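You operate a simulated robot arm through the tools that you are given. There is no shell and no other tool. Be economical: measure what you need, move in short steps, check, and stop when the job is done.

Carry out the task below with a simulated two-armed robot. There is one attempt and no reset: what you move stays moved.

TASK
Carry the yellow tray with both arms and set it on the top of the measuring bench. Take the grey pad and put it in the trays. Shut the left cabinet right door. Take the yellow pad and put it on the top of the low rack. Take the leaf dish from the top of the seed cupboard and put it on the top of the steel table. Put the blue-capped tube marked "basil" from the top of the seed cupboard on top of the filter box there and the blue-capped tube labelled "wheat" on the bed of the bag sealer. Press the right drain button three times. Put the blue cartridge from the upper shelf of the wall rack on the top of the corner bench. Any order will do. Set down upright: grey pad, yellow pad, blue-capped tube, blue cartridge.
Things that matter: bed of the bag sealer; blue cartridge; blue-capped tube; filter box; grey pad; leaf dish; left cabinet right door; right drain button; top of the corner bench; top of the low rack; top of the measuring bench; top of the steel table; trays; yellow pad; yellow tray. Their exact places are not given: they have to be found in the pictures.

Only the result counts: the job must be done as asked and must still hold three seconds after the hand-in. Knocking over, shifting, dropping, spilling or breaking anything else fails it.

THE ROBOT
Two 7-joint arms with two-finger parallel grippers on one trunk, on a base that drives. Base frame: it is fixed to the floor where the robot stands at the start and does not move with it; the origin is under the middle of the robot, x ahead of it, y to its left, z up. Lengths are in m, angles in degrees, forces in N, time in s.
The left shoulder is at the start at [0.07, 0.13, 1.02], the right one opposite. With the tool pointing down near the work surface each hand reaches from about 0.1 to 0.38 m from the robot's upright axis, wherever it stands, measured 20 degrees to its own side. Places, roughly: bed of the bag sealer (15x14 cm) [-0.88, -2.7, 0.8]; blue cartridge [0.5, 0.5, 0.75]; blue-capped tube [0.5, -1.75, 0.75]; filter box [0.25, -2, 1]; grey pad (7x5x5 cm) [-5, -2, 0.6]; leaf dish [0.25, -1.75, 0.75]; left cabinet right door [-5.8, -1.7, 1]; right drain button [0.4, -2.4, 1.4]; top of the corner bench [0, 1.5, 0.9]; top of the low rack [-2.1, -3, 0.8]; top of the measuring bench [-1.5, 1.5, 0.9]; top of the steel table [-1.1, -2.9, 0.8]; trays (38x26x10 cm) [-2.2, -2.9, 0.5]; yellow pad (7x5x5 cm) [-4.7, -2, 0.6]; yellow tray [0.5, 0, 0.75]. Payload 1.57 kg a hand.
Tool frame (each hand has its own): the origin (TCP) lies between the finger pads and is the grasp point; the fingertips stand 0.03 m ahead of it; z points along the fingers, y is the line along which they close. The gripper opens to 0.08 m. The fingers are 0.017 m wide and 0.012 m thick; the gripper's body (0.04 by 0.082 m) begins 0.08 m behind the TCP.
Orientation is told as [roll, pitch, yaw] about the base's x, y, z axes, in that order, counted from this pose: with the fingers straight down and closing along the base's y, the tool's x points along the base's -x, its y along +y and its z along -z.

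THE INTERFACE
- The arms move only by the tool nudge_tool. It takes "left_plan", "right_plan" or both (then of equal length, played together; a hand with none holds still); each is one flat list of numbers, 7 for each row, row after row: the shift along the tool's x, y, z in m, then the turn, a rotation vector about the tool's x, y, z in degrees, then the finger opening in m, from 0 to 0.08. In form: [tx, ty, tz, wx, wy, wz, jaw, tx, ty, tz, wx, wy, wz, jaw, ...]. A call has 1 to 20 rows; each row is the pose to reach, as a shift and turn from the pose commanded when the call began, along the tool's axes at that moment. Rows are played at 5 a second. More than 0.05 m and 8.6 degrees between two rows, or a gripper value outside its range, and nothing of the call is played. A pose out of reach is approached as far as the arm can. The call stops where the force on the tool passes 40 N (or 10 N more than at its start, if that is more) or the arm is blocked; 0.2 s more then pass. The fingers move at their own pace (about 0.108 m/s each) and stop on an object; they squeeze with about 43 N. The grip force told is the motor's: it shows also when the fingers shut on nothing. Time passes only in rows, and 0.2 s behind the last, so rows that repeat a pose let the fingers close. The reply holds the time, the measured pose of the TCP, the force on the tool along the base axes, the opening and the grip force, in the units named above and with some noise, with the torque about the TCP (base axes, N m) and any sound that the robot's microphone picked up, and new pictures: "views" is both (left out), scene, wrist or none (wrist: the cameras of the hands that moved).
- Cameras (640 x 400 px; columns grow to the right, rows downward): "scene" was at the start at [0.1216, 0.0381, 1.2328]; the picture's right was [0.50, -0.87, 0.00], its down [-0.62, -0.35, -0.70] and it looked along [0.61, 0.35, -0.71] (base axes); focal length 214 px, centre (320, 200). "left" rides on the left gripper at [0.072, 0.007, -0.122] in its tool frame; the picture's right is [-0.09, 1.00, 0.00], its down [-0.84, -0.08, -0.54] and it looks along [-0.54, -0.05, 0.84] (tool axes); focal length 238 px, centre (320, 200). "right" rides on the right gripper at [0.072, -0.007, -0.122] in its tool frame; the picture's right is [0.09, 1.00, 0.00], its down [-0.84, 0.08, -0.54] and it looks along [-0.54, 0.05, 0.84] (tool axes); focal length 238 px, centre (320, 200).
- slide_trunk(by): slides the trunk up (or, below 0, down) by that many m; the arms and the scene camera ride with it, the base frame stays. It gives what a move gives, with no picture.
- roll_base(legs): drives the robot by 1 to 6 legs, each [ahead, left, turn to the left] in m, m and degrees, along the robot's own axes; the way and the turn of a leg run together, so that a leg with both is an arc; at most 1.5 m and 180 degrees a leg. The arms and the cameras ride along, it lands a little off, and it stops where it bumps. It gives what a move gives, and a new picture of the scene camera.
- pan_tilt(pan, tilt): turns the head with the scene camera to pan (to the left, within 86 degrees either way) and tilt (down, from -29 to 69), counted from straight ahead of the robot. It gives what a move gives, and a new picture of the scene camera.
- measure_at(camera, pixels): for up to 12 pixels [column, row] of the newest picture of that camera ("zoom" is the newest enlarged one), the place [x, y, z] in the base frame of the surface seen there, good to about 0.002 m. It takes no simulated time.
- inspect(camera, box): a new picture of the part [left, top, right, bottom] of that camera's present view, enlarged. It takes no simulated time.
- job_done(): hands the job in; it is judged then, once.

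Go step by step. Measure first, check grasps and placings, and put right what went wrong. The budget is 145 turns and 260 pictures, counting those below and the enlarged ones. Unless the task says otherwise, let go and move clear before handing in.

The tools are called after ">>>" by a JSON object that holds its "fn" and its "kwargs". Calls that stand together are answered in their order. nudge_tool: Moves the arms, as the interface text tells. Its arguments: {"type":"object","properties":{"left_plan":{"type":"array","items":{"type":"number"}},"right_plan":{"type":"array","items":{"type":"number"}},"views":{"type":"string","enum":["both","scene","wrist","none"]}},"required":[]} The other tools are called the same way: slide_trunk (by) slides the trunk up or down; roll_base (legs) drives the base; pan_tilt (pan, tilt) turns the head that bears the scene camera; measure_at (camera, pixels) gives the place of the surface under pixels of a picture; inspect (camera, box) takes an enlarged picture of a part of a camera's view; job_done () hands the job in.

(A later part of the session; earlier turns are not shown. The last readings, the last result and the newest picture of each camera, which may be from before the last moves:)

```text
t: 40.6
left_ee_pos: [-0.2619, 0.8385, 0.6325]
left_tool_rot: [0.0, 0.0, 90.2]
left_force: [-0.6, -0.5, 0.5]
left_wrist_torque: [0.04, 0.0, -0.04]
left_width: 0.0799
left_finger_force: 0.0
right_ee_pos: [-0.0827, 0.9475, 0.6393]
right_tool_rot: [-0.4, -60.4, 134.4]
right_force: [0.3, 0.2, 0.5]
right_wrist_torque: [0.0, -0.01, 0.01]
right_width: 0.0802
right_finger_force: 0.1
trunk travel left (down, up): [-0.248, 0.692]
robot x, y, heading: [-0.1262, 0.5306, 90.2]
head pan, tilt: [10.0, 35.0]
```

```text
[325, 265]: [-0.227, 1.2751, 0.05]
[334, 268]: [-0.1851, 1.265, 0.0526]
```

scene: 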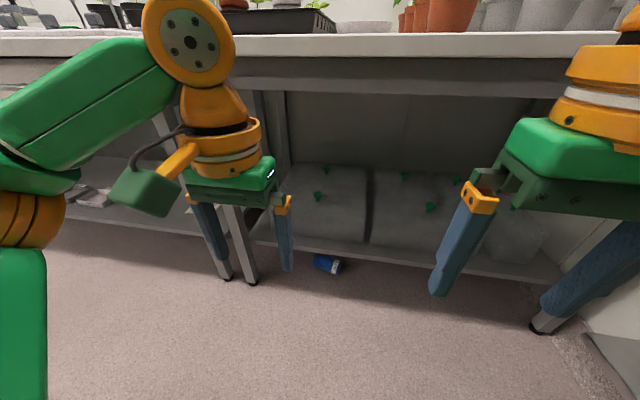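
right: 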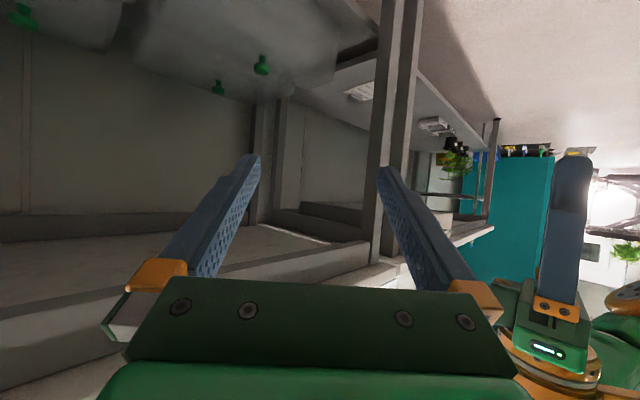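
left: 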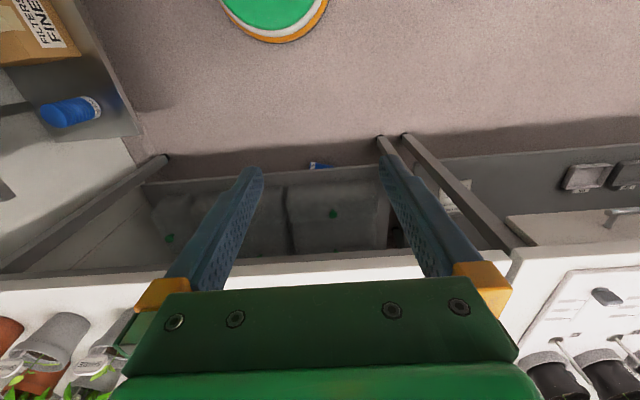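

The tilt worked. I lower the trunk fully and bring the right hand down near the floor in the open, then look.

>>> {"fn": "slide_trunk", "kwargs": {"by": -0.24}}

>>> {"fn": "nudge_tool", "kwargs": {"right_plan": [0.038, 0, 0.022, 0, 0, 0, 0.08, 0.076, 0, 0.044, 0, 0, 0, 0.08, 0.114, 0, 0.066, 0, 0, 0, 0.08, 0.152, 0, 0.088, 0, 0, 0, 0.08, 0.19, 0, 0.11, 0, 0, 0, 0.08, 0.228, 0, 0.132, 0, 0, 0, 0.08, 0.266, 0, 0.154, 0, 0, 0, 0.08, 0.295, 0, 0.17, 0, 0, 0, 0.08], "views": "both"}}

```text
t: 43.1
left_ee_pos: [-0.2624, 0.8399, 0.3923]
left_tool_rot: [0.1, 0.0, 90.1]
left_force: [-0.1, -0.5, 0.4]
left_wrist_torque: [-0.05, 0.01, 0.03]
left_width: 0.08
left_finger_force: 0.0
right_ee_pos: [-0.0836, 0.9483, 0.3994]
right_tool_rot: [-0.3, -60.3, 134.5]
right_force: [0.8, 0.2, 0.6]
right_wrist_torque: [-0.04, -0.01, -0.01]
right_width: 0.0801
right_finger_force: 0.0
trunk travel left (down, up): [-0.008, 0.932]
robot x, y, heading: [-0.1263, 0.5308, 90.2]
head pan, tilt: [10.0, 35.0]
```

```text
t: 44.9
left_ee_pos: [-0.2625, 0.839, 0.3925]
left_tool_rot: [0.0, 0.0, 90.1]
left_force: [0.1, 0.7, 0.8]
left_wrist_torque: [0.02, 0.03, -0.02]
left_width: 0.0798
left_finger_force: 0.0
right_ee_pos: [-0.0827, 0.9507, 0.0585]
right_tool_rot: [-0.5, -60.3, 134.6]
right_force: [-0.6, -0.6, -0.4]
right_wrist_torque: [-0.02, 0.0, -0.01]
right_width: 0.0803
right_finger_force: 0.1
trunk travel left (down, up): [-0.008, 0.932]
robot x, y, heading: [-0.1278, 0.5336, 90.3]
head pan, tilt: [10.0, 35.0]
```

scene: 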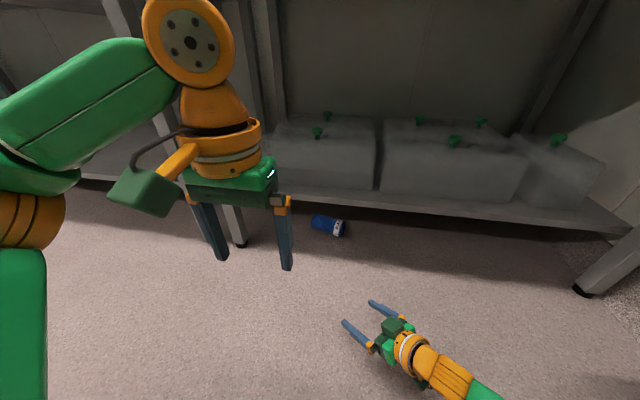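
right: 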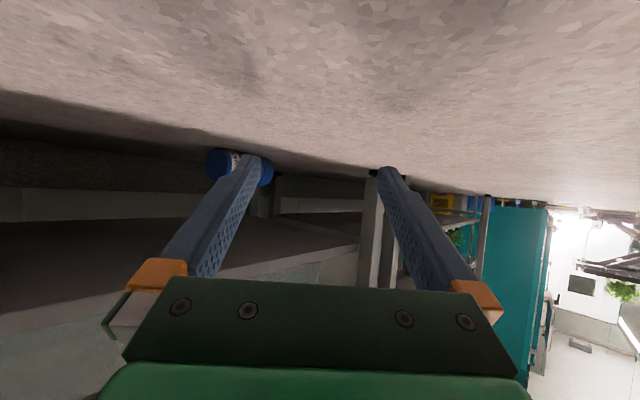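

The right hand is at the floor height reach. I yaw it 10° more, pull the left hand back a bit, re-measure the cartridge, then drive forward.

>>> {"fn": "nudge_tool", "kwargs": {"right_plan": [0, 0, 0, -4.33, 0, -2.5, 0.08, 0, 0, 0, -8.66, 0, -5, 0.08, 0, 0, 0, -8.66, 0, -5, 0.08], "left_plan": [0.04, 0, 0, 0, 0, 0, 0.08, 0.08, 0, 0, 0, 0, 0, 0.08, 0.11, 0, 0, 0, 0, 0, 0.08], "views": "none"}}

>>> {"fn": "roll_base", "kwargs": {"legs": [[0.25, 0, 0]]}}

>>> {"fn": "pan_tilt", "kwargs": {"pan": 0, "tilt": 40}}

```text
t: 45.7
left_ee_pos: [-0.2612, 0.7284, 0.3924]
left_tool_rot: [-0.1, 0.1, 90.2]
left_force: [0.2, 0.2, -0.8]
left_wrist_torque: [0.02, 0.01, 0.04]
left_width: 0.0797
left_finger_force: 0.2
right_ee_pos: [-0.0817, 0.9516, 0.0582]
right_tool_rot: [-0.5, -60.3, 144.4]
right_force: [-0.3, -0.9, 0.5]
right_wrist_torque: [-0.01, -0.02, 0.03]
right_width: 0.0799
right_finger_force: 0.0
trunk travel left (down, up): [-0.008, 0.932]
robot x, y, heading: [-0.1276, 0.5299, 90.3]
head pan, tilt: [10.0, 35.0]
```

```text
t: 47.5
left_ee_pos: [-0.2612, 0.9857, 0.3924]
left_tool_rot: [0.0, 0.0, 90.0]
left_force: [0.2, 0.6, 0.7]
left_wrist_torque: [0.0, 0.0, 0.01]
left_width: 0.0799
left_finger_force: 0.1
right_ee_pos: [-0.0835, 1.2059, 0.059]
right_tool_rot: [-0.4, -60.3, 144.3]
right_force: [0.1, 0.3, 0.3]
right_wrist_torque: [0.01, -0.01, 0.01]
right_width: 0.0798
right_finger_force: 0.1
trunk travel left (down, up): [-0.008, 0.932]
robot x, y, heading: [-0.1297, 0.7871, 89.9]
head pan, tilt: [10.0, 35.0]
```

scene: 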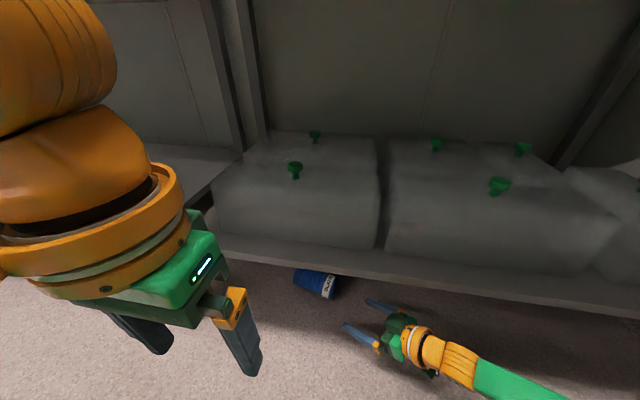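

```text
t: 48.2
left_ee_pos: [-0.2612, 0.9852, 0.3919]
left_tool_rot: [0.1, -0.1, 90.0]
left_force: [0.2, -0.4, 0.5]
left_wrist_torque: [0.0, 0.01, 0.0]
left_width: 0.08
left_finger_force: 0.1
right_ee_pos: [-0.0817, 1.2063, 0.059]
right_tool_rot: [-0.4, -60.3, 144.5]
right_force: [-1.2, 0.2, 0.3]
right_wrist_torque: [0.01, 0.02, -0.02]
right_width: 0.0804
right_finger_force: 0.1
trunk travel left (down, up): [-0.008, 0.932]
robot x, y, heading: [-0.1286, 0.7888, 90.2]
head pan, tilt: [0.0, 40.0]
```

scene: 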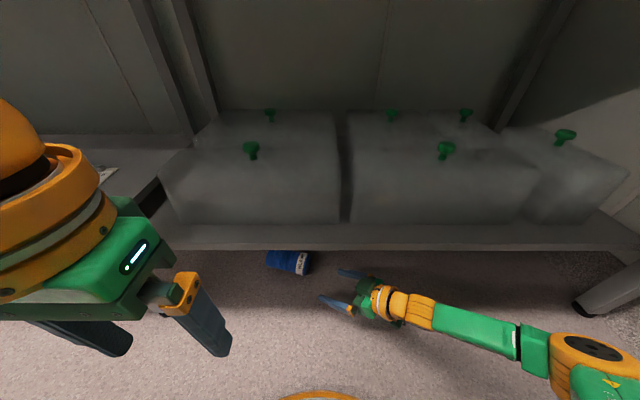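

>>> {"fn": "measure_at", "kwargs": {"camera": "scene", "pixels": [[268, 264], [285, 268], [300, 272], [306, 265], [307, 256], [300, 256], [339, 271], [322, 298]]}}

>>> {"fn": "inspect", "kwargs": {"camera": "scene", "box": [240, 225, 400, 325]}}

>>> {"fn": "inspect", "kwargs": {"camera": "right", "box": [120, 50, 520, 300]}}

```text
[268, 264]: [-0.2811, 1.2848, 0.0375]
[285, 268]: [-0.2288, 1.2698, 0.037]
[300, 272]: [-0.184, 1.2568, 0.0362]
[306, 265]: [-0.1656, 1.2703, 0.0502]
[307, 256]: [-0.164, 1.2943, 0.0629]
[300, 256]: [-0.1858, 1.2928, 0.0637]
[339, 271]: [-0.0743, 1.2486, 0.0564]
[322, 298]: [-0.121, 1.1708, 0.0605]
```

```text
4.00 times, centred on (320, 275) of scene
```

zoom: 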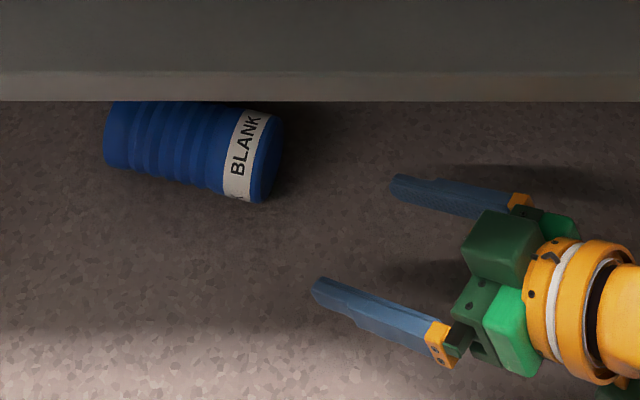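

```text
1.60 times, centred on (320, 175) of right
```

zoom: 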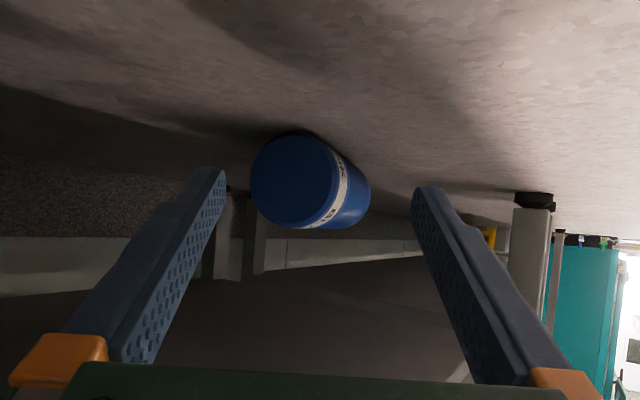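

The label end is at (-0.160,1.283) with its axis toward (-0.283,1.31). I lower slightly, advance the open fingers around that end and close.

>>> {"fn": "nudge_tool", "kwargs": {"right_plan": [0.0165, -0.011, 0.0095, 0, 0, 0, 0.08, -0.006, -0.011, 0.0485, 0, 0, 0, 0.08, -0.0285, -0.011, 0.0875, 0, 0, 0, 0.08, -0.052, -0.011, 0.128, 0, 0, 0, 0.08, -0.052, -0.011, 0.128, 0, 0, 0, 0.04, -0.052, -0.011, 0.128, 0, 0, 0, 0.04, -0.052, -0.011, 0.128, 0, 0, 0, 0.04], "views": "both"}}

```text
t: 49.8
left_ee_pos: [-0.26, 0.9862, 0.3925]
left_tool_rot: [0.0, 0.1, 90.1]
left_force: [-0.6, 0.3, 0.2]
left_wrist_torque: [0.01, -0.01, -0.01]
left_width: 0.0798
left_finger_force: 0.1
right_ee_pos: [-0.1875, 1.2966, 0.041]
right_tool_rot: [-0.5, -60.3, 144.3]
right_force: [-1.3, -0.7, 1.4]
right_wrist_torque: [-0.06, -0.04, 0.03]
right_width: 0.0619
right_finger_force: 43.2
trunk travel left (down, up): [-0.008, 0.932]
robot x, y, heading: [-0.129, 0.787, 90.2]
head pan, tilt: [0.0, 40.0]
```

scene: 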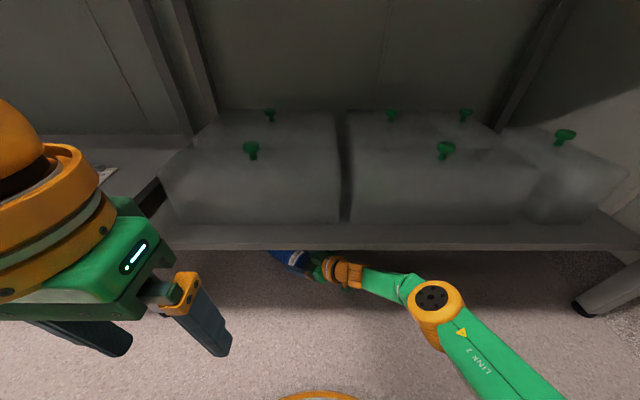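
right: 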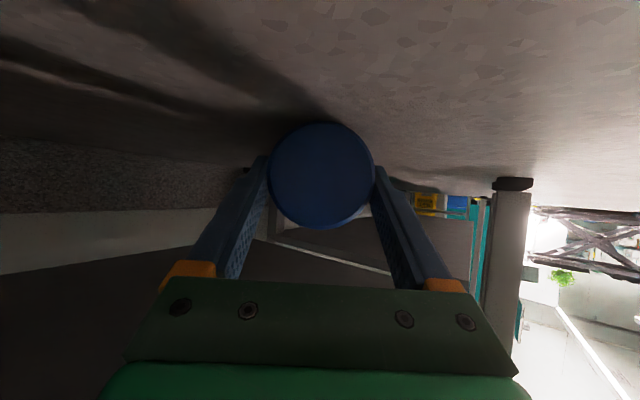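

The right hand holds the cartridge (0.062, 43 N). I lift it slightly, back out from under the bench, and raise the trunk.

>>> {"fn": "nudge_tool", "kwargs": {"right_plan": [-0.0173, 0, -0.01, 0, 0, 0, 0.04, -0.026, 0, -0.015, 0, 0, 0, 0.04], "views": "none"}}

>>> {"fn": "roll_base", "kwargs": {"legs": [[-0.4, 0, 0]]}}

>>> {"fn": "slide_trunk", "kwargs": {"by": 0.4}}

>>> {"fn": "pan_tilt", "kwargs": {"pan": 0, "tilt": 50}}

```text
t: 50.4
left_ee_pos: [-0.2607, 0.9863, 0.3929]
left_tool_rot: [0.0, 0.0, 90.0]
left_force: [0.1, 0.1, -0.3]
left_wrist_torque: [-0.01, 0.01, -0.03]
left_width: 0.0799
left_finger_force: 0.0
right_ee_pos: [-0.187, 1.2969, 0.0713]
right_tool_rot: [-0.4, -60.2, 144.3]
right_force: [0.3, 1.0, -2.6]
right_wrist_torque: [-0.07, -0.09, -0.01]
right_width: 0.0619
right_finger_force: 43.2
trunk travel left (down, up): [-0.008, 0.932]
robot x, y, heading: [-0.1289, 0.7872, 90.1]
head pan, tilt: [0.0, 40.0]
```

```text
t: 52.9
left_ee_pos: [-0.2597, 0.5876, 0.3924]
left_tool_rot: [0.1, 0.0, 90.1]
left_force: [0.2, -0.7, -1.0]
left_wrist_torque: [-0.03, -0.01, -0.02]
left_width: 0.0801
left_finger_force: 0.0
right_ee_pos: [-0.1869, 0.8996, 0.0703]
right_tool_rot: [-0.4, -60.1, 144.5]
right_force: [0.0, 0.4, -1.6]
right_wrist_torque: [-0.03, -0.07, 0.03]
right_width: 0.062
right_finger_force: 43.2
trunk travel left (down, up): [-0.008, 0.932]
robot x, y, heading: [-0.1281, 0.3904, 90.0]
head pan, tilt: [0.0, 40.0]
```

scene: 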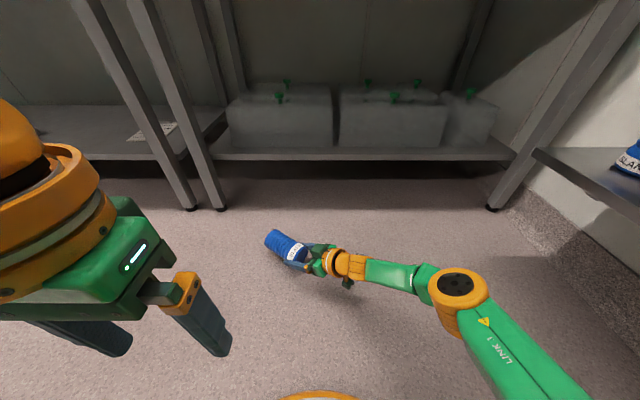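

```text
t: 56.7
left_ee_pos: [-0.2612, 0.5889, 0.7932]
left_tool_rot: [0.0, 0.1, 90.1]
left_force: [-0.4, -0.3, 0.2]
left_wrist_torque: [-0.01, 0.01, 0.02]
left_width: 0.0803
left_finger_force: 0.1
right_ee_pos: [-0.1861, 0.8988, 0.4703]
right_tool_rot: [-0.4, -60.2, 144.4]
right_force: [0.0, 0.0, -1.3]
right_wrist_torque: [-0.03, -0.08, -0.01]
right_width: 0.0619
right_finger_force: 43.2
trunk travel left (down, up): [-0.408, 0.532]
robot x, y, heading: [-0.129, 0.391, 90.3]
head pan, tilt: [0.0, 40.0]
```

```text
t: 57.5
left_ee_pos: [-0.2604, 0.5897, 0.7915]
left_tool_rot: [0.0, 0.0, 90.1]
left_force: [0.6, 0.1, 1.6]
left_wrist_torque: [-0.05, 0.0, 0.01]
left_width: 0.0802
left_finger_force: 0.1
right_ee_pos: [-0.1875, 0.8988, 0.4707]
right_tool_rot: [-0.4, -60.3, 144.4]
right_force: [0.2, 0.2, -1.1]
right_wrist_torque: [-0.04, -0.06, -0.04]
right_width: 0.0618
right_finger_force: 43.1
trunk travel left (down, up): [-0.408, 0.532]
robot x, y, heading: [-0.1227, 0.3915, 90.1]
head pan, tilt: [0.0, 50.0]
```

scene: 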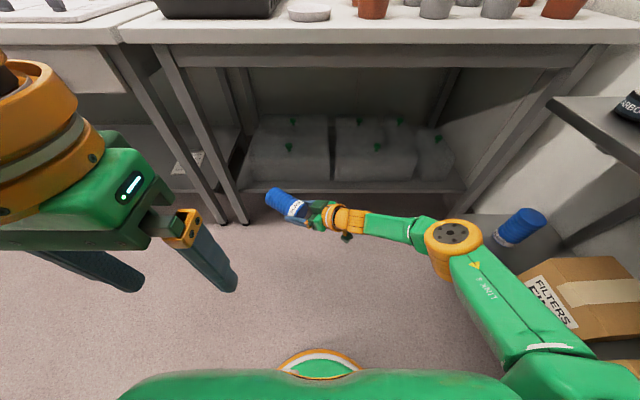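

The cartridge is firmly held, pointing left-forward and level. I bring it nearer the robot for a handover to the left hand, and yaw the left hand to match.

>>> {"fn": "nudge_tool", "kwargs": {"right_plan": [0.0154, 0.022, -0.0266, 0, 0, 0, 0.04, 0.0307, 0.044, -0.053, 0, 0, 0, 0.04, 0.046, 0.067, -0.08, 0, 0, 0, 0.04, 0.0614, 0.089, -0.106, 0, 0, 0, 0.04, 0.0768, 0.111, -0.133, 0, 0, 0, 0.04], "views": "none"}}

>>> {"fn": "nudge_tool", "kwargs": {"left_plan": [-0.02, 0, 0, 0, 0, -7.5, 0.08, -0.04, 0, 0, 0, 0, -15, 0.08, -0.06, 0, 0, 0, 0, -22.5, 0.08, -0.08, 0, 0, 0, 0, -30, 0.08, -0.1, 0, 0, 0, 0, -37.5, 0.08, -0.12, 0, 0, 0, 0, -46, 0.08, -0.13, 0, 0.03, 0, 0, -54, 0.08], "views": "both"}}

```text
t: 58.7
left_ee_pos: [-0.2603, 0.5876, 0.7927]
left_tool_rot: [0.0, 0.0, 90.1]
left_force: [0.4, -0.1, 0.7]
left_wrist_torque: [-0.01, -0.02, 0.0]
left_width: 0.0799
left_finger_force: 0.1
right_ee_pos: [-0.1275, 0.7191, 0.4687]
right_tool_rot: [-0.7, -60.2, 144.6]
right_force: [1.0, -0.2, -0.9]
right_wrist_torque: [-0.08, -0.08, 0.03]
right_width: 0.0622
right_finger_force: 43.4
trunk travel left (down, up): [-0.408, 0.532]
robot x, y, heading: [-0.1268, 0.3929, 90.2]
head pan, tilt: [0.0, 50.0]
```

```text
t: 60.3
left_ee_pos: [-0.2622, 0.7188, 0.7624]
left_tool_rot: [0.0, 0.2, 144.1]
left_force: [-0.8, 0.0, 0.3]
left_wrist_torque: [-0.02, 0.01, 0.0]
left_width: 0.0801
left_finger_force: 0.2
left hand out of reach, approached as far as the arm can: row 6
right_ee_pos: [-0.1258, 0.7191, 0.4679]
right_tool_rot: [-0.5, -60.2, 144.3]
right_force: [0.1, -1.1, -1.3]
right_wrist_torque: [-0.02, -0.06, 0.01]
right_width: 0.0621
right_finger_force: 42.8
trunk travel left (down, up): [-0.408, 0.532]
robot x, y, heading: [-0.1302, 0.3896, 89.9]
head pan, tilt: [0.0, 50.0]
```

scene: 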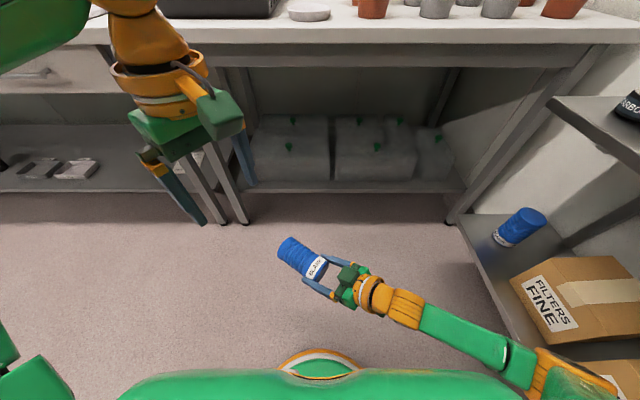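
left: 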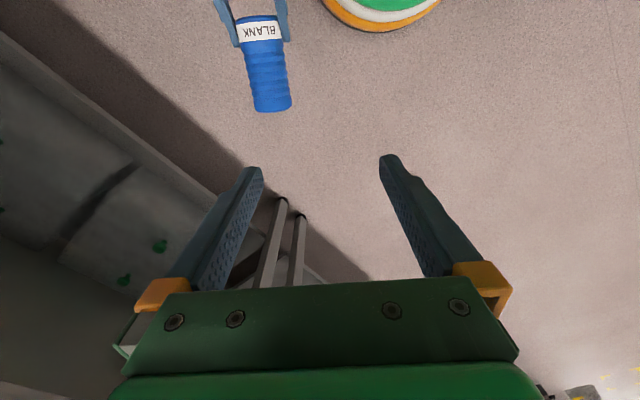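

I measure the held cartridge in both views.

>>> {"fn": "measure_at", "kwargs": {"camera": "scene", "pixels": [[290, 250], [300, 258], [310, 265], [281, 248], [298, 239]]}}

>>> {"fn": "measure_at", "kwargs": {"camera": "left", "pixels": [[271, 100], [264, 60], [255, 102], [288, 98], [259, 32]]}}

```text
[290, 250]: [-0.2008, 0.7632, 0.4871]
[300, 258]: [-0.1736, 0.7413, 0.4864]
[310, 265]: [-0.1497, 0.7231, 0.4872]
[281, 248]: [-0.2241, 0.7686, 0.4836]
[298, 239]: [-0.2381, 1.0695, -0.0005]
```

```text
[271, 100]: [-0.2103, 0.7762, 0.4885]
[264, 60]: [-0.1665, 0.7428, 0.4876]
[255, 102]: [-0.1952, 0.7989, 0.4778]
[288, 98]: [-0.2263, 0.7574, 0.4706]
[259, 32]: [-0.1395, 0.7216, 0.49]
```

Cartridge axis at z≈0.457; the left grip point is (-0.195,0.765), near its top end and clear of the right fingers. I bring the left hand over and down, open.

>>> {"fn": "nudge_tool", "kwargs": {"left_plan": [0.0136, -0.0383, 0, 0, 0, 0, 0.08, 0.0272, -0.0766, 0, 0, 0, 0, 0.08, 0.0272, -0.0766, 0.045, 0, 0, 0, 0.08, 0.0272, -0.0766, 0.09, 0, 0, 0, 0.08, 0.0272, -0.0766, 0.135, 0, 0, 0, 0.08, 0.0272, -0.0766, 0.18, 0, 0, 0, 0.08, 0.0272, -0.0766, 0.22, 0, 0, 0, 0.08, 0.0272, -0.0766, 0.26, 0, 0, 0, 0.08, 0.0272, -0.0766, 0.3, 0, 0, 0, 0.08], "views": "both"}}

```text
t: 62.3
left_ee_pos: [-0.2618, 0.7267, 0.5217]
left_tool_rot: [-0.1, 0.1, 144.1]
left_force: [0.8, 0.2, 0.1]
left_wrist_torque: [-0.03, 0.0, 0.02]
left_width: 0.08
left_finger_force: 0.1
left hand out of reach, approached as far as the arm can: row 1, 2, 3, 4, 5, 6, 7, 8, 9
right_ee_pos: [-0.1266, 0.7191, 0.4665]
right_tool_rot: [-0.3, -60.2, 144.3]
right_force: [0.8, -0.4, -1.4]
right_wrist_torque: [-0.06, -0.05, 0.0]
right_width: 0.0621
right_finger_force: 43.1
trunk travel left (down, up): [-0.408, 0.532]
robot x, y, heading: [-0.1293, 0.3869, 90.2]
head pan, tilt: [0.0, 50.0]
```

scene: 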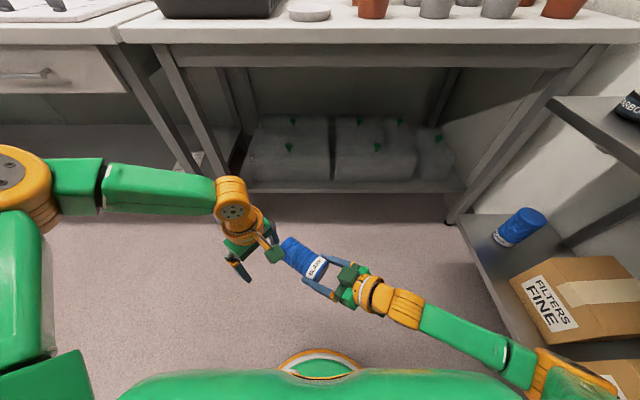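
left: 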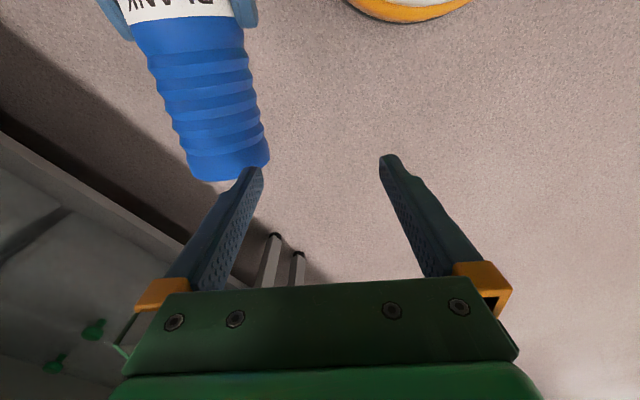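

The left arm ran out of reach. I raise it, bring the cartridge 7 cm closer to the robot, and retry.

>>> {"fn": "nudge_tool", "kwargs": {"left_plan": [0, 0, -0.05, 0, 0, 0, 0.08, 0, 0, -0.1, 0, 0, 0, 0.08, 0, 0, -0.1, 0, 0, 0, 0.08, 0, 0, -0.1, 0, 0, 0, 0.08], "right_plan": [0, 0, 0, 0, 0, 0, 0.04, 0, 0, 0, 0, 0, 0, 0.04, 0.0102, 0.0285, -0.0177, 0, 0, 0, 0.04, 0.0204, 0.0569, -0.0353, 0, 0, 0, 0.04], "views": "none"}}

>>> {"fn": "nudge_tool", "kwargs": {"left_plan": [0.0365, -0.007, 0, 0, 0, 0, 0.08, 0.073, -0.0135, 0, 0, 0, 0, 0.08, 0.073, -0.0135, 0.04, 0, 0, 0, 0.08, 0.073, -0.0135, 0.08, 0, 0, 0, 0.08], "views": "both"}}

```text
t: 63.3
left_ee_pos: [-0.2623, 0.7274, 0.6204]
left_tool_rot: [0.0, 0.0, 144.1]
left_force: [-0.2, -0.4, 0.8]
left_wrist_torque: [-0.05, 0.04, 0.01]
left_width: 0.0799
left_finger_force: 0.0
right_ee_pos: [-0.1128, 0.6718, 0.4733]
right_tool_rot: [0.2, -60.2, 144.1]
right_force: [-0.5, 0.6, -0.7]
right_wrist_torque: [-0.08, -0.06, -0.02]
right_width: 0.0621
right_finger_force: 43.0
right hand out of reach, approached as far as the arm can: row 4
trunk travel left (down, up): [-0.408, 0.532]
robot x, y, heading: [-0.1283, 0.3942, 90.1]
head pan, tilt: [0.0, 50.0]
```

```text
t: 64.3
left_ee_pos: [-0.2287, 0.6869, 0.5539]
left_tool_rot: [0.0, 0.1, 144.1]
left_force: [0.4, 0.5, 0.3]
left_wrist_torque: [0.04, 0.02, 0.03]
left_width: 0.0801
left_finger_force: 0.0
left hand out of reach, approached as far as the arm can: row 2, 3, 4
right_ee_pos: [-0.1119, 0.6727, 0.4729]
right_tool_rot: [0.2, -60.3, 144.1]
right_force: [-0.6, -0.6, -1.3]
right_wrist_torque: [-0.06, -0.04, 0.01]
right_width: 0.062
right_finger_force: 42.9
trunk travel left (down, up): [-0.408, 0.532]
robot x, y, heading: [-0.1304, 0.391, 90.1]
head pan, tilt: [0.0, 50.0]
```

scene: 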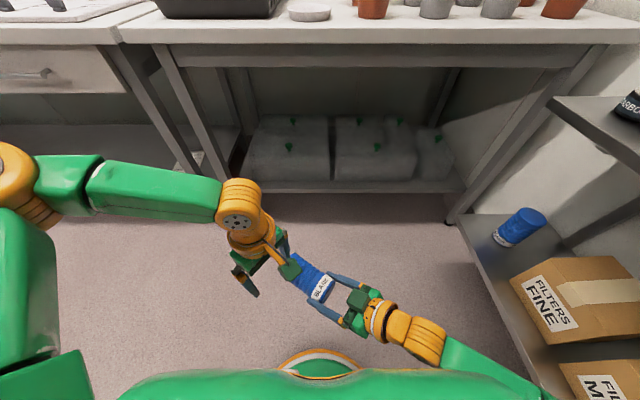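
left: 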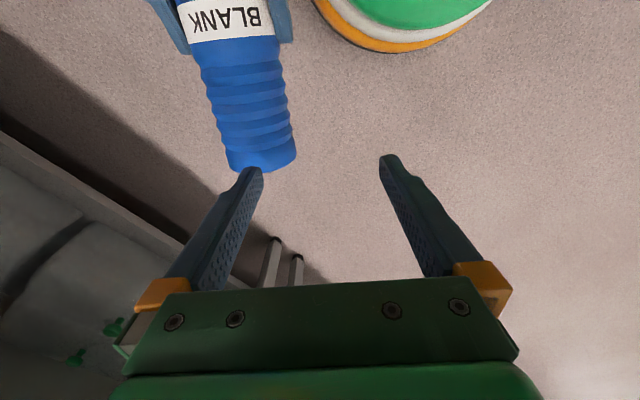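

I move the cartridge 6 cm to the left instead, and bring the left hand down over it.

>>> {"fn": "nudge_tool", "kwargs": {"right_plan": [-0.0122, 0.0175, 0.0212, 0, 0, 0, 0.04, -0.0244, 0.0349, 0.0423, 0, 0, 0, 0.04, -0.0244, 0.0349, 0.0423, 0, 0, 0, 0.04], "views": "none"}}

>>> {"fn": "nudge_tool", "kwargs": {"left_plan": [-0.0288, -0.0188, 0, 0, 0, 0, 0.08, -0.0288, -0.0188, 0, 0, 0, 0, 0.08], "views": "both"}}

```text
t: 65.1
left_ee_pos: [-0.2287, 0.6869, 0.5552]
left_tool_rot: [-0.1, 0.2, 144.1]
left_force: [-0.5, 0.9, -0.2]
left_wrist_torque: [0.02, -0.02, -0.01]
left_width: 0.0801
left_finger_force: 0.0
right_ee_pos: [-0.1128, 0.6706, 0.4747]
right_tool_rot: [0.2, -60.2, 144.1]
right_force: [-1.3, 0.3, -1.1]
right_wrist_torque: [-0.04, -0.06, 0.02]
right_width: 0.0621
right_finger_force: 42.9
right hand out of reach, approached as far as the arm can: row 1, 2, 3
trunk travel left (down, up): [-0.408, 0.532]
robot x, y, heading: [-0.1268, 0.3903, 90.1]
head pan, tilt: [0.0, 50.0]
```

```text
t: 65.7
left_ee_pos: [-0.2429, 0.7181, 0.5545]
left_tool_rot: [0.0, 0.0, 144.1]
left_force: [0.2, 0.6, -0.3]
left_wrist_torque: [0.02, 0.0, 0.01]
left_width: 0.0798
left_finger_force: 0.1
right_ee_pos: [-0.1125, 0.6711, 0.4733]
right_tool_rot: [0.3, -60.3, 144.2]
right_force: [-0.4, -0.4, -1.6]
right_wrist_torque: [-0.08, -0.04, 0.01]
right_width: 0.0618
right_finger_force: 42.8
trunk travel left (down, up): [-0.408, 0.532]
robot x, y, heading: [-0.1281, 0.3927, 90.3]
head pan, tilt: [0.0, 50.0]
```

scene: 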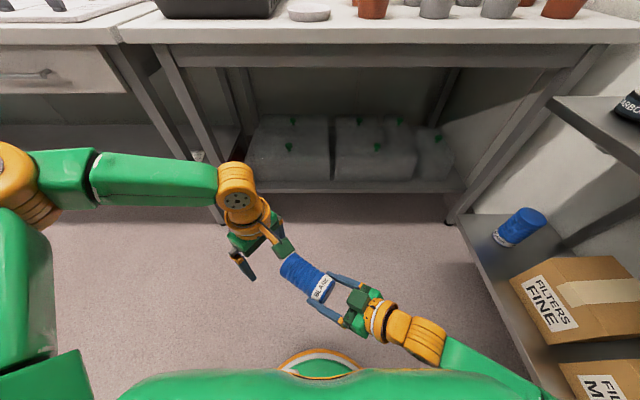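
left: 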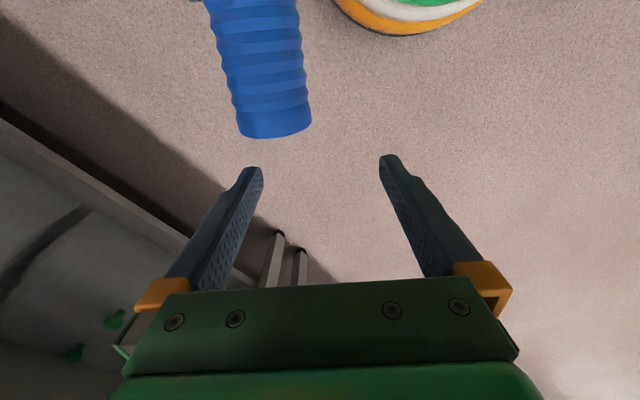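

The workspaces barely overlap in this pose. Better: point the cartridge straight left with the right hand and take it with the left hand tilted forward, rolled 90°. I turn both hands accordingly.

>>> {"fn": "nudge_tool", "kwargs": {"left_plan": [0.0094, 0.013, -0.02, 0, 0, -7.2, 0.08, 0.0188, 0.0259, -0.04, 0, 0, -14.4, 0.08, 0.0282, 0.0388, -0.06, 0, 0, -21.6, 0.08, 0.0376, 0.0518, -0.08, 0, 0, -28.8, 0.08, 0.047, 0.0647, -0.1, 0, 0, -36, 0.08], "views": "none"}}

>>> {"fn": "nudge_tool", "kwargs": {"right_plan": [-0.0065, -0.0224, 0.0113, -6.24, 0, -3.58, 0.04, -0.013, -0.0448, 0.0225, -12.5, 0, -7.16, 0.04, -0.0195, -0.0672, 0.0338, -18.7, 0, -10.7, 0.04, -0.026, -0.0896, 0.045, -25, 0, -14.3, 0.04, -0.0325, -0.112, 0.0563, -31.2, 0, -17.9, 0.04], "views": "none"}}

>>> {"fn": "nudge_tool", "kwargs": {"left_plan": [0, 0, 0, 7.5, 0, 0, 0.08, 0, 0, 0, 15, 0, 0, 0.08, 0, 0, 0, 22.5, 0, 0, 0.08, 0, 0, 0, 30, 0, 0, 0.08, 0, 0, 0, 37.5, 0, 0, 0.08, 0, 0, 0, 45, 0, 0, 0.08], "views": "both"}}

```text
t: 66.9
left_ee_pos: [-0.2415, 0.6376, 0.6557]
left_tool_rot: [0.1, 0.0, -179.8]
left_force: [1.3, -0.5, 1.1]
left_wrist_torque: [-0.01, 0.0, 0.0]
left_width: 0.0798
left_finger_force: 0.1
right_ee_pos: [-0.1122, 0.6709, 0.4741]
right_tool_rot: [0.3, -60.3, 144.1]
right_force: [0.5, 0.1, -0.1]
right_wrist_torque: [-0.07, -0.09, -0.04]
right_width: 0.0618
right_finger_force: 43.6
trunk travel left (down, up): [-0.408, 0.532]
robot x, y, heading: [-0.1304, 0.3909, 90.0]
head pan, tilt: [0.0, 50.0]
```

```text
t: 68.1
left_ee_pos: [-0.2419, 0.6383, 0.654]
left_tool_rot: [0.1, 0.0, -179.8]
left_force: [0.3, -0.2, 0.4]
left_wrist_torque: [0.0, -0.03, -0.01]
left_width: 0.0798
left_finger_force: 0.0
right_ee_pos: [-0.0999, 0.7964, 0.4723]
right_tool_rot: [-0.2, -60.1, -179.7]
right_force: [0.8, 0.9, -1.4]
right_wrist_torque: [0.0, -0.06, -0.03]
right_width: 0.0622
right_finger_force: 43.2
trunk travel left (down, up): [-0.408, 0.532]
robot x, y, heading: [-0.1259, 0.3896, 90.1]
head pan, tilt: [0.0, 50.0]
```

```text
t: 69.5
left_ee_pos: [-0.2501, 0.6882, 0.7626]
left_tool_rot: [-44.9, 0.0, 179.9]
left_force: [0.8, -1.2, -0.3]
left_wrist_torque: [0.03, 0.02, 0.02]
left_width: 0.0802
left_finger_force: 0.0
left hand out of reach, approached as far as the arm can: row 2, 3, 4, 5, 6
right_ee_pos: [-0.1005, 0.7969, 0.4732]
right_tool_rot: [-0.5, -60.1, -179.5]
right_force: [-0.1, -0.6, -2.1]
right_wrist_torque: [0.02, -0.05, 0.01]
right_width: 0.0619
right_finger_force: 42.7
trunk travel left (down, up): [-0.408, 0.532]
robot x, y, heading: [-0.1256, 0.3923, 90.2]
head pan, tilt: [0.0, 50.0]
```

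scene: 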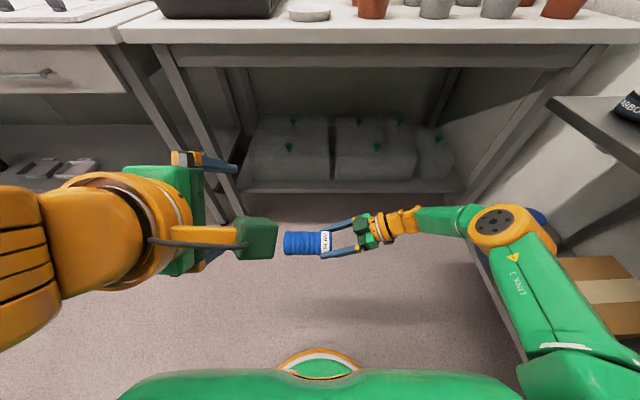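
left: 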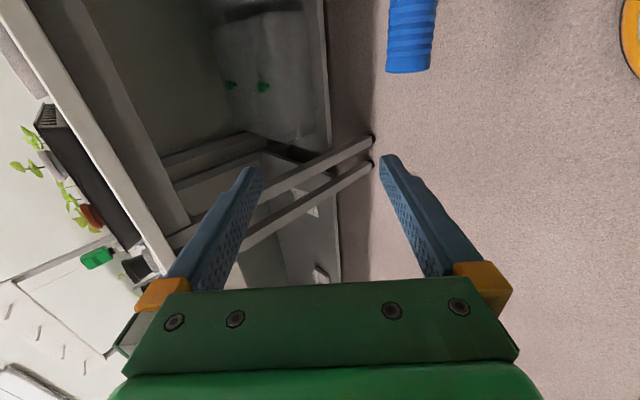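

The left hand now has its wanted orientation. I measure the cartridge again.

>>> {"fn": "measure_at", "kwargs": {"camera": "scene", "pixels": [[287, 243], [300, 243], [315, 242], [300, 234], [300, 253], [325, 240]]}}

>>> {"fn": "measure_at", "kwargs": {"camera": "left", "pixels": [[408, 65], [412, 40], [391, 60], [430, 60]]}}

```text
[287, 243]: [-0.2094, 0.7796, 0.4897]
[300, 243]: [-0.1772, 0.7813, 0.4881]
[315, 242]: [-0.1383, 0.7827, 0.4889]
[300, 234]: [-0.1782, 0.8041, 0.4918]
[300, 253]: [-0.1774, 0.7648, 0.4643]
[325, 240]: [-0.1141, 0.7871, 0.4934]
```

```text
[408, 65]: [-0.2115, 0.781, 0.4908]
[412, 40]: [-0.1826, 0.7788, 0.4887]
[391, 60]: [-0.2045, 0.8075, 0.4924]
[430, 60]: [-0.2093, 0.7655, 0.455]
```

Axis y≈0.795, z≈0.463, top end x≈-0.214. The left grip target is (-0.184,0.795,0.463); I approach along the tilted fingers and close.

>>> {"fn": "nudge_tool", "kwargs": {"left_plan": [0.0132, 0.0272, 0.0276, 0, 0, 0, 0.08, 0.0264, 0.0544, 0.0552, 0, 0, 0, 0.08, 0.0396, 0.0816, 0.0828, 0, 0, 0, 0.08, 0.0528, 0.1088, 0.1104, 0, 0, 0, 0.08, 0.066, 0.136, 0.138, 0, 0, 0, 0.08, 0.066, 0.136, 0.178, 0, 0, 0, 0.08], "views": "both"}}

```text
t: 70.9
left_ee_pos: [-0.284, 0.7358, 0.7342]
left_tool_rot: [-44.4, 0.1, 179.8]
left_force: [0.9, -0.3, 1.2]
left_wrist_torque: [0.01, -0.01, 0.0]
left_width: 0.0798
left_finger_force: 0.0
left hand out of reach, approached as far as the arm can: row 1, 2, 3, 4, 5, 6
right_ee_pos: [-0.1017, 0.7983, 0.4722]
right_tool_rot: [-0.4, -60.2, -179.7]
right_force: [-0.2, -0.5, -0.8]
right_wrist_torque: [-0.02, -0.1, -0.01]
right_width: 0.0618
right_finger_force: 43.1
trunk travel left (down, up): [-0.408, 0.532]
robot x, y, heading: [-0.1273, 0.3867, 90.2]
head pan, tilt: [0.0, 50.0]
```

scene: 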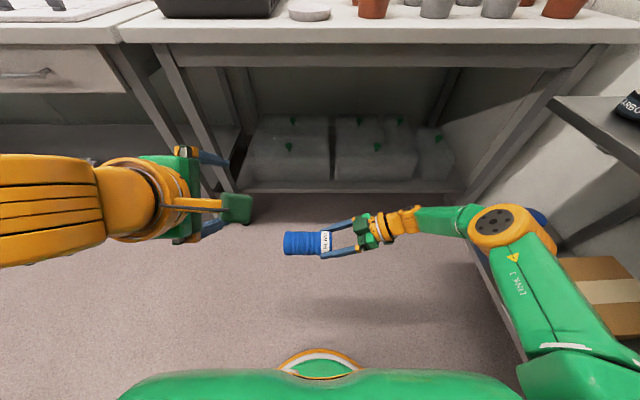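
left: 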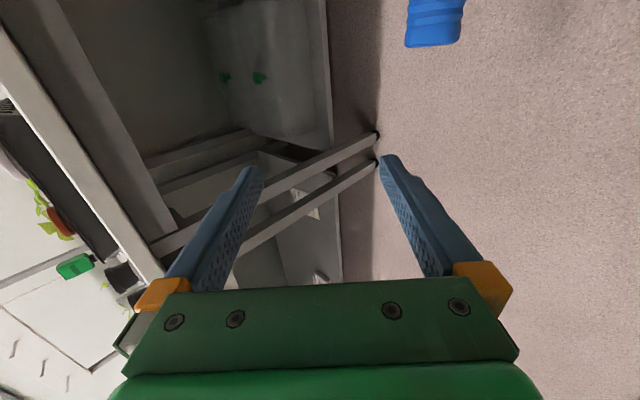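

The left arm's joint limits block this. Instead I'll lay the cartridge gently on the floor pointing ahead and regrasp it with the same right hand from above. I turn the right hand to point ahead and bring the left hand back to neutral.

>>> {"fn": "nudge_tool", "kwargs": {"right_plan": [0.0032, -0.0027, -0.0055, 6.47, 0, 3.71, 0.04, 0.0064, -0.0055, -0.011, 12.9, 0, 7.42, 0.04, 0.0095, -0.0082, -0.0165, 19.4, 0, 11.1, 0.04, 0.0127, -0.011, -0.022, 25.9, 0, 14.8, 0.04, 0.016, -0.0136, -0.0275, 32.4, 0, 18.5, 0.04, 0.019, -0.0164, -0.033, 38.8, 0, 22.3, 0.04, 0.0223, -0.019, -0.0385, 45.3, 0, 26, 0.04, 0.0254, -0.022, -0.044, 51.8, 0, 29.7, 0.04, 0.0286, -0.0246, -0.0495, 58.2, 0, 33.4, 0.04, 0.032, -0.027, -0.055, 64.7, 0, 37.1, 0.04, 0.035, -0.03, -0.0606, 71.2, 0, 40.8, 0.04], "left_plan": [0, 0, 0, -7.5, 0, 0, 0.08, 0, 0, 0, -15, 0, 0, 0.08, 0, 0, 0, -22.5, 0, 0, 0.08, 0, 0, 0, -30, 0, 0, 0.08, 0, 0, 0, -37.5, 0, 0, 0.08, 0, 0, 0, -45, 0, 0, 0.08, 0, 0, 0, -45, 0, 0, 0.08, 0, 0, 0, -45, 0, 0, 0.08, 0, 0, 0, -45, 0, 0, 0.08, 0, 0, 0, -45, 0, 0, 0.08, 0, 0, 0, -45, 0, 0, 0.08], "views": "none"}}

>>> {"fn": "nudge_tool", "kwargs": {"left_plan": [0, 0, 0, 0, 0, 7.5, 0.08, 0, 0, 0, 0, 0, 15, 0.08, 0, 0, 0, 0, 0, 22.5, 0.08, 0, 0, 0, 0, 0, 30, 0.08, 0, 0, 0, 0, 0, 37.5, 0.08, 0, 0, 0, 0, 0, 45, 0.08, 0, 0, 0, 0, 0, 52.5, 0.08, 0, 0, 0, 0, 0, 60, 0.08, 0, 0, 0, 0, 0, 67.5, 0.08, 0, 0, 0, 0, 0, 75, 0.08, 0, 0, 0, 0, 0, 82.5, 0.08, 0, 0, 0, 0, 0, 90, 0.08], "views": "scene"}}

```text
t: 73.3
left_ee_pos: [-0.2886, 0.7405, 0.7419]
left_tool_rot: [0.1, 0.0, -179.9]
left_force: [-0.6, 0.3, -0.2]
left_wrist_torque: [0.01, -0.03, -0.03]
left_width: 0.0798
left_finger_force: 0.1
right_ee_pos: [0.0502, 0.8014, 0.4478]
right_tool_rot: [4.7, -59.8, 97.7]
right_force: [-0.4, -0.6, -0.8]
right_wrist_torque: [-0.08, -0.04, 0.02]
right_width: 0.0619
right_finger_force: 42.5
right hand out of reach, approached as far as the arm can: row 9, 10, 11
trunk travel left (down, up): [-0.408, 0.532]
robot x, y, heading: [-0.1286, 0.3931, 90.1]
head pan, tilt: [0.0, 50.0]
```

```text
t: 75.9
left_ee_pos: [-0.2877, 0.7402, 0.7418]
left_tool_rot: [0.1, 0.0, 90.0]
left_force: [-0.1, 0.1, -0.2]
left_wrist_torque: [0.0, -0.01, 0.03]
left_width: 0.0801
left_finger_force: 0.1
right_ee_pos: [0.05, 0.8011, 0.4491]
right_tool_rot: [4.7, -59.8, 97.8]
right_force: [-0.1, 0.4, -0.8]
right_wrist_torque: [-0.07, -0.01, -0.01]
right_width: 0.0617
right_finger_force: 42.5
trunk travel left (down, up): [-0.408, 0.532]
robot x, y, heading: [-0.1277, 0.3898, 90.1]
head pan, tilt: [0.0, 50.0]
```

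scene: 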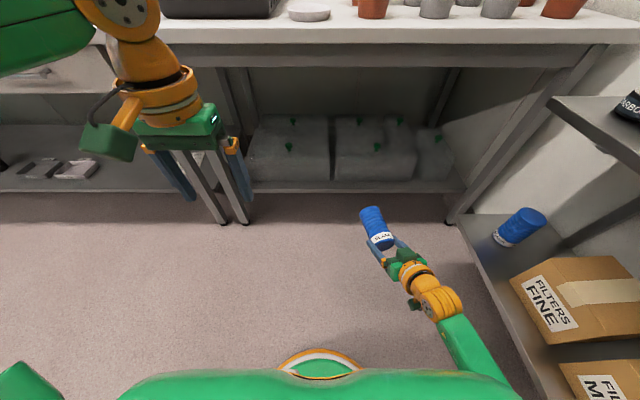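

Better idea: pitch the cartridge up 45° in the right hand so the left hand, tilted 45° forward in its ordinary pose, can take it across the top part. I pitch and move the right hand inward, then tilt the left.

>>> {"fn": "nudge_tool", "kwargs": {"right_plan": [-0.0113, 0.036, 0.003, 0, -7.5, 0, 0.04, -0.0227, 0.0717, 0.006, 0, -15, 0, 0.04, -0.034, 0.1075, 0.009, 0, -22.5, 0, 0.04, -0.0453, 0.143, 0.012, 0, -30, 0, 0.04, -0.0567, 0.179, 0.015, 0, -37.5, 0, 0.04, -0.068, 0.215, 0.018, 0, -45, 0, 0.04], "views": "none"}}

>>> {"fn": "nudge_tool", "kwargs": {"left_plan": [0, 0, 0, 0, -7.5, 0, 0.08, 0, 0, 0, 0, -15, 0, 0.08, 0, 0, 0, 0, -22.5, 0, 0.08, 0, 0, 0, 0, -30, 0, 0.08, 0, 0, 0, 0, -37.5, 0, 0.08, 0, 0, 0, 0, -45, 0, 0.08], "views": "both"}}

```text
t: 77.3
left_ee_pos: [-0.2895, 0.74, 0.7429]
left_tool_rot: [-0.1, -0.1, 90.1]
left_force: [-0.6, -0.8, 0.0]
left_wrist_torque: [0.01, -0.03, -0.04]
left_width: 0.08
left_finger_force: 0.1
right_ee_pos: [0.0454, 0.8313, 0.5391]
right_tool_rot: [151.1, -76.3, -48.0]
right_force: [-1.2, -0.5, 1.1]
right_wrist_torque: [-0.24, -0.04, -0.04]
right_width: 0.062
right_finger_force: 43.2
right hand out of reach, approached as far as the arm can: row 1, 2, 3, 4, 5, 6
trunk travel left (down, up): [-0.408, 0.532]
robot x, y, heading: [-0.1244, 0.391, 90.4]
head pan, tilt: [0.0, 50.0]
```

```text
t: 78.7
left_ee_pos: [-0.2867, 0.7401, 0.7428]
left_tool_rot: [-0.1, -45.0, 90.2]
left_force: [-0.2, -0.8, -0.4]
left_wrist_torque: [-0.01, -0.01, 0.0]
left_width: 0.0798
left_finger_force: 0.1
right_ee_pos: [0.0467, 0.8319, 0.5409]
right_tool_rot: [151.2, -76.1, -48.2]
right_force: [0.8, -1.0, -1.5]
right_wrist_torque: [-0.07, 0.0, 0.0]
right_width: 0.0621
right_finger_force: 43.0
trunk travel left (down, up): [-0.408, 0.532]
robot x, y, heading: [-0.1244, 0.3898, 90.0]
head pan, tilt: [0.0, 50.0]
```

scene: 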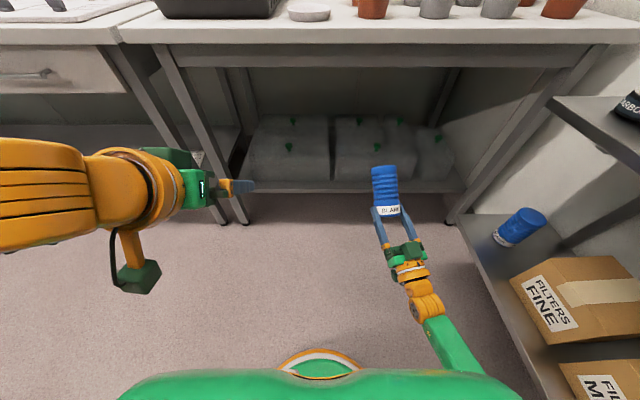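
left: 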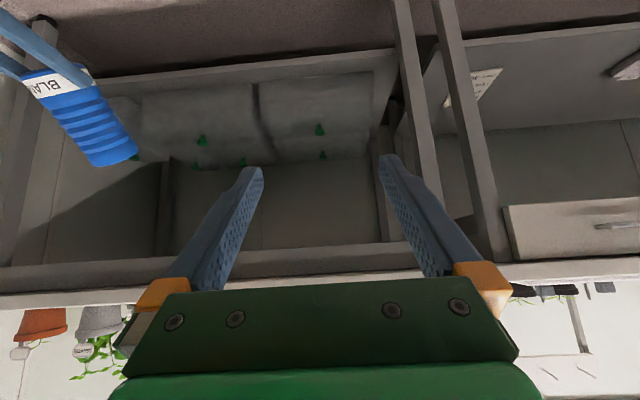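

The right hand reached the pitch but not the sideways part. I try the sideways move alone from here.

>>> {"fn": "nudge_tool", "kwargs": {"right_plan": [0.0065, 0.0386, 0.0083, 0, 0, 0, 0.04, 0.013, 0.0772, 0.0166, 0, 0, 0, 0.04, 0.0194, 0.116, 0.0249, 0, 0, 0, 0.04, 0.0259, 0.154, 0.0332, 0, 0, 0, 0.04, 0.0324, 0.193, 0.0415, 0, 0, 0, 0.04], "views": "scene"}}

>>> {"fn": "measure_at", "kwargs": {"camera": "scene", "pixels": [[385, 170], [386, 190], [388, 205]]}}

```text
t: 79.9
left_ee_pos: [-0.2876, 0.7402, 0.7424]
left_tool_rot: [-0.1, -44.9, 90.1]
left_force: [1.2, -0.2, 0.6]
left_wrist_torque: [0.0, -0.02, -0.03]
left_width: 0.0802
left_finger_force: 0.0
right_ee_pos: [0.021, 0.8803, 0.4982]
right_tool_rot: [150.8, -76.0, -47.5]
right_force: [0.0, -0.1, -1.2]
right_wrist_torque: [-0.06, 0.0, 0.02]
right_width: 0.0618
right_finger_force: 43.0
right hand out of reach, approached as far as the arm can: row 1, 2, 3, 4, 5
trunk travel left (down, up): [-0.408, 0.532]
robot x, y, heading: [-0.1254, 0.3882, 90.1]
head pan, tilt: [0.0, 50.0]
```

scene: 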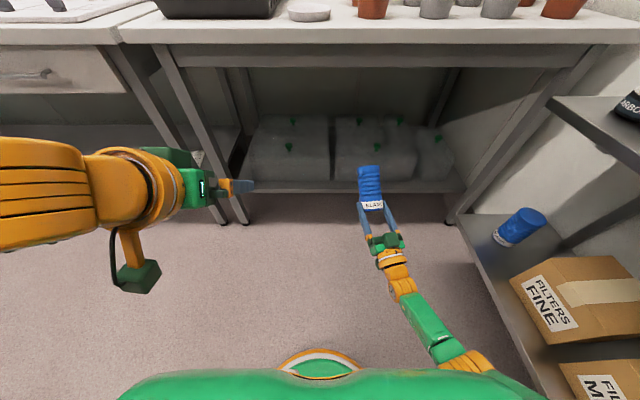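

```text
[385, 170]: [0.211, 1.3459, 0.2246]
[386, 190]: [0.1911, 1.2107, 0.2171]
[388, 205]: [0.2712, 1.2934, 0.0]
```

Sideways stays blocked, so I go with the floor: level the cartridge again and lower the trunk.

>>> {"fn": "nudge_tool", "kwargs": {"right_plan": [0, 0, 0, 0, 7.5, 0, 0.04, 0, 0, 0, 0, 15, 0, 0.04, 0, 0, 0, 0, 22.5, 0, 0.04, 0, 0, 0, 0, 30, 0, 0.04, 0, 0, 0, 0, 37.5, 0, 0.04, 0, 0, 0, 0, 45, 0, 0.04], "left_plan": [0, 0, 0, 0, 7.5, 0, 0.08, 0, 0, 0, 0, 15, 0, 0.08, 0, 0, 0, 0, 22.5, 0, 0.08, 0, 0, 0, 0, 30, 0, 0.08, 0, 0, 0, 0, 37.5, 0, 0.08, 0, 0, 0, 0, 45, 0, 0.08], "views": "none"}}

>>> {"fn": "slide_trunk", "kwargs": {"by": -0.39}}

>>> {"fn": "pan_tilt", "kwargs": {"pan": -10, "tilt": 40}}

```text
t: 81.3
left_ee_pos: [-0.2874, 0.741, 0.7429]
left_tool_rot: [-0.1, 0.2, 90.1]
left_force: [-0.8, -0.5, 0.1]
left_wrist_torque: [0.0, -0.01, 0.02]
left_width: 0.08
left_finger_force: 0.0
right_ee_pos: [0.0252, 0.8791, 0.498]
right_tool_rot: [12.0, -56.5, 93.5]
right_force: [-1.0, 0.3, -1.6]
right_wrist_torque: [-0.08, -0.06, -0.04]
right_width: 0.0619
right_finger_force: 42.9
trunk travel left (down, up): [-0.408, 0.532]
robot x, y, heading: [-0.1262, 0.391, 90.4]
head pan, tilt: [0.0, 50.0]
```

```text
t: 85.0
left_ee_pos: [-0.2875, 0.7405, 0.3521]
left_tool_rot: [-0.1, 0.0, 90.1]
left_force: [0.4, 0.3, 0.4]
left_wrist_torque: [0.0, 0.01, -0.03]
left_width: 0.0802
left_finger_force: 0.1
right_ee_pos: [0.0248, 0.8785, 0.1069]
right_tool_rot: [12.1, -56.6, 93.6]
right_force: [-0.1, -0.8, -1.6]
right_wrist_torque: [-0.06, -0.02, 0.02]
right_width: 0.0617
right_finger_force: 43.1
trunk travel left (down, up): [-0.018, 0.922]
robot x, y, heading: [-0.1276, 0.391, 90.2]
head pan, tilt: [0.0, 50.0]
```

```text
t: 85.7
left_ee_pos: [-0.2875, 0.74, 0.3522]
left_tool_rot: [0.0, 0.1, 90.1]
left_force: [-0.6, 0.1, 0.6]
left_wrist_torque: [-0.03, 0.0, 0.0]
left_width: 0.0802
left_finger_force: 0.1
right_ee_pos: [0.0242, 0.8784, 0.1077]
right_tool_rot: [12.1, -56.5, 93.6]
right_force: [0.4, 0.1, -1.5]
right_wrist_torque: [-0.07, -0.02, -0.01]
right_width: 0.0619
right_finger_force: 42.9
trunk travel left (down, up): [-0.018, 0.922]
robot x, y, heading: [-0.1301, 0.3868, 90.3]
head pan, tilt: [-10.0, 40.0]
```

scene: 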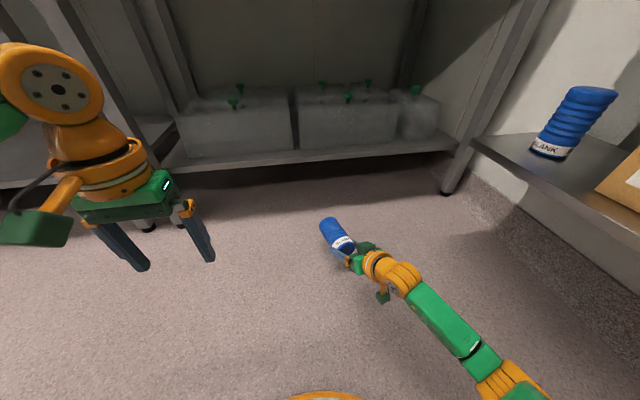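

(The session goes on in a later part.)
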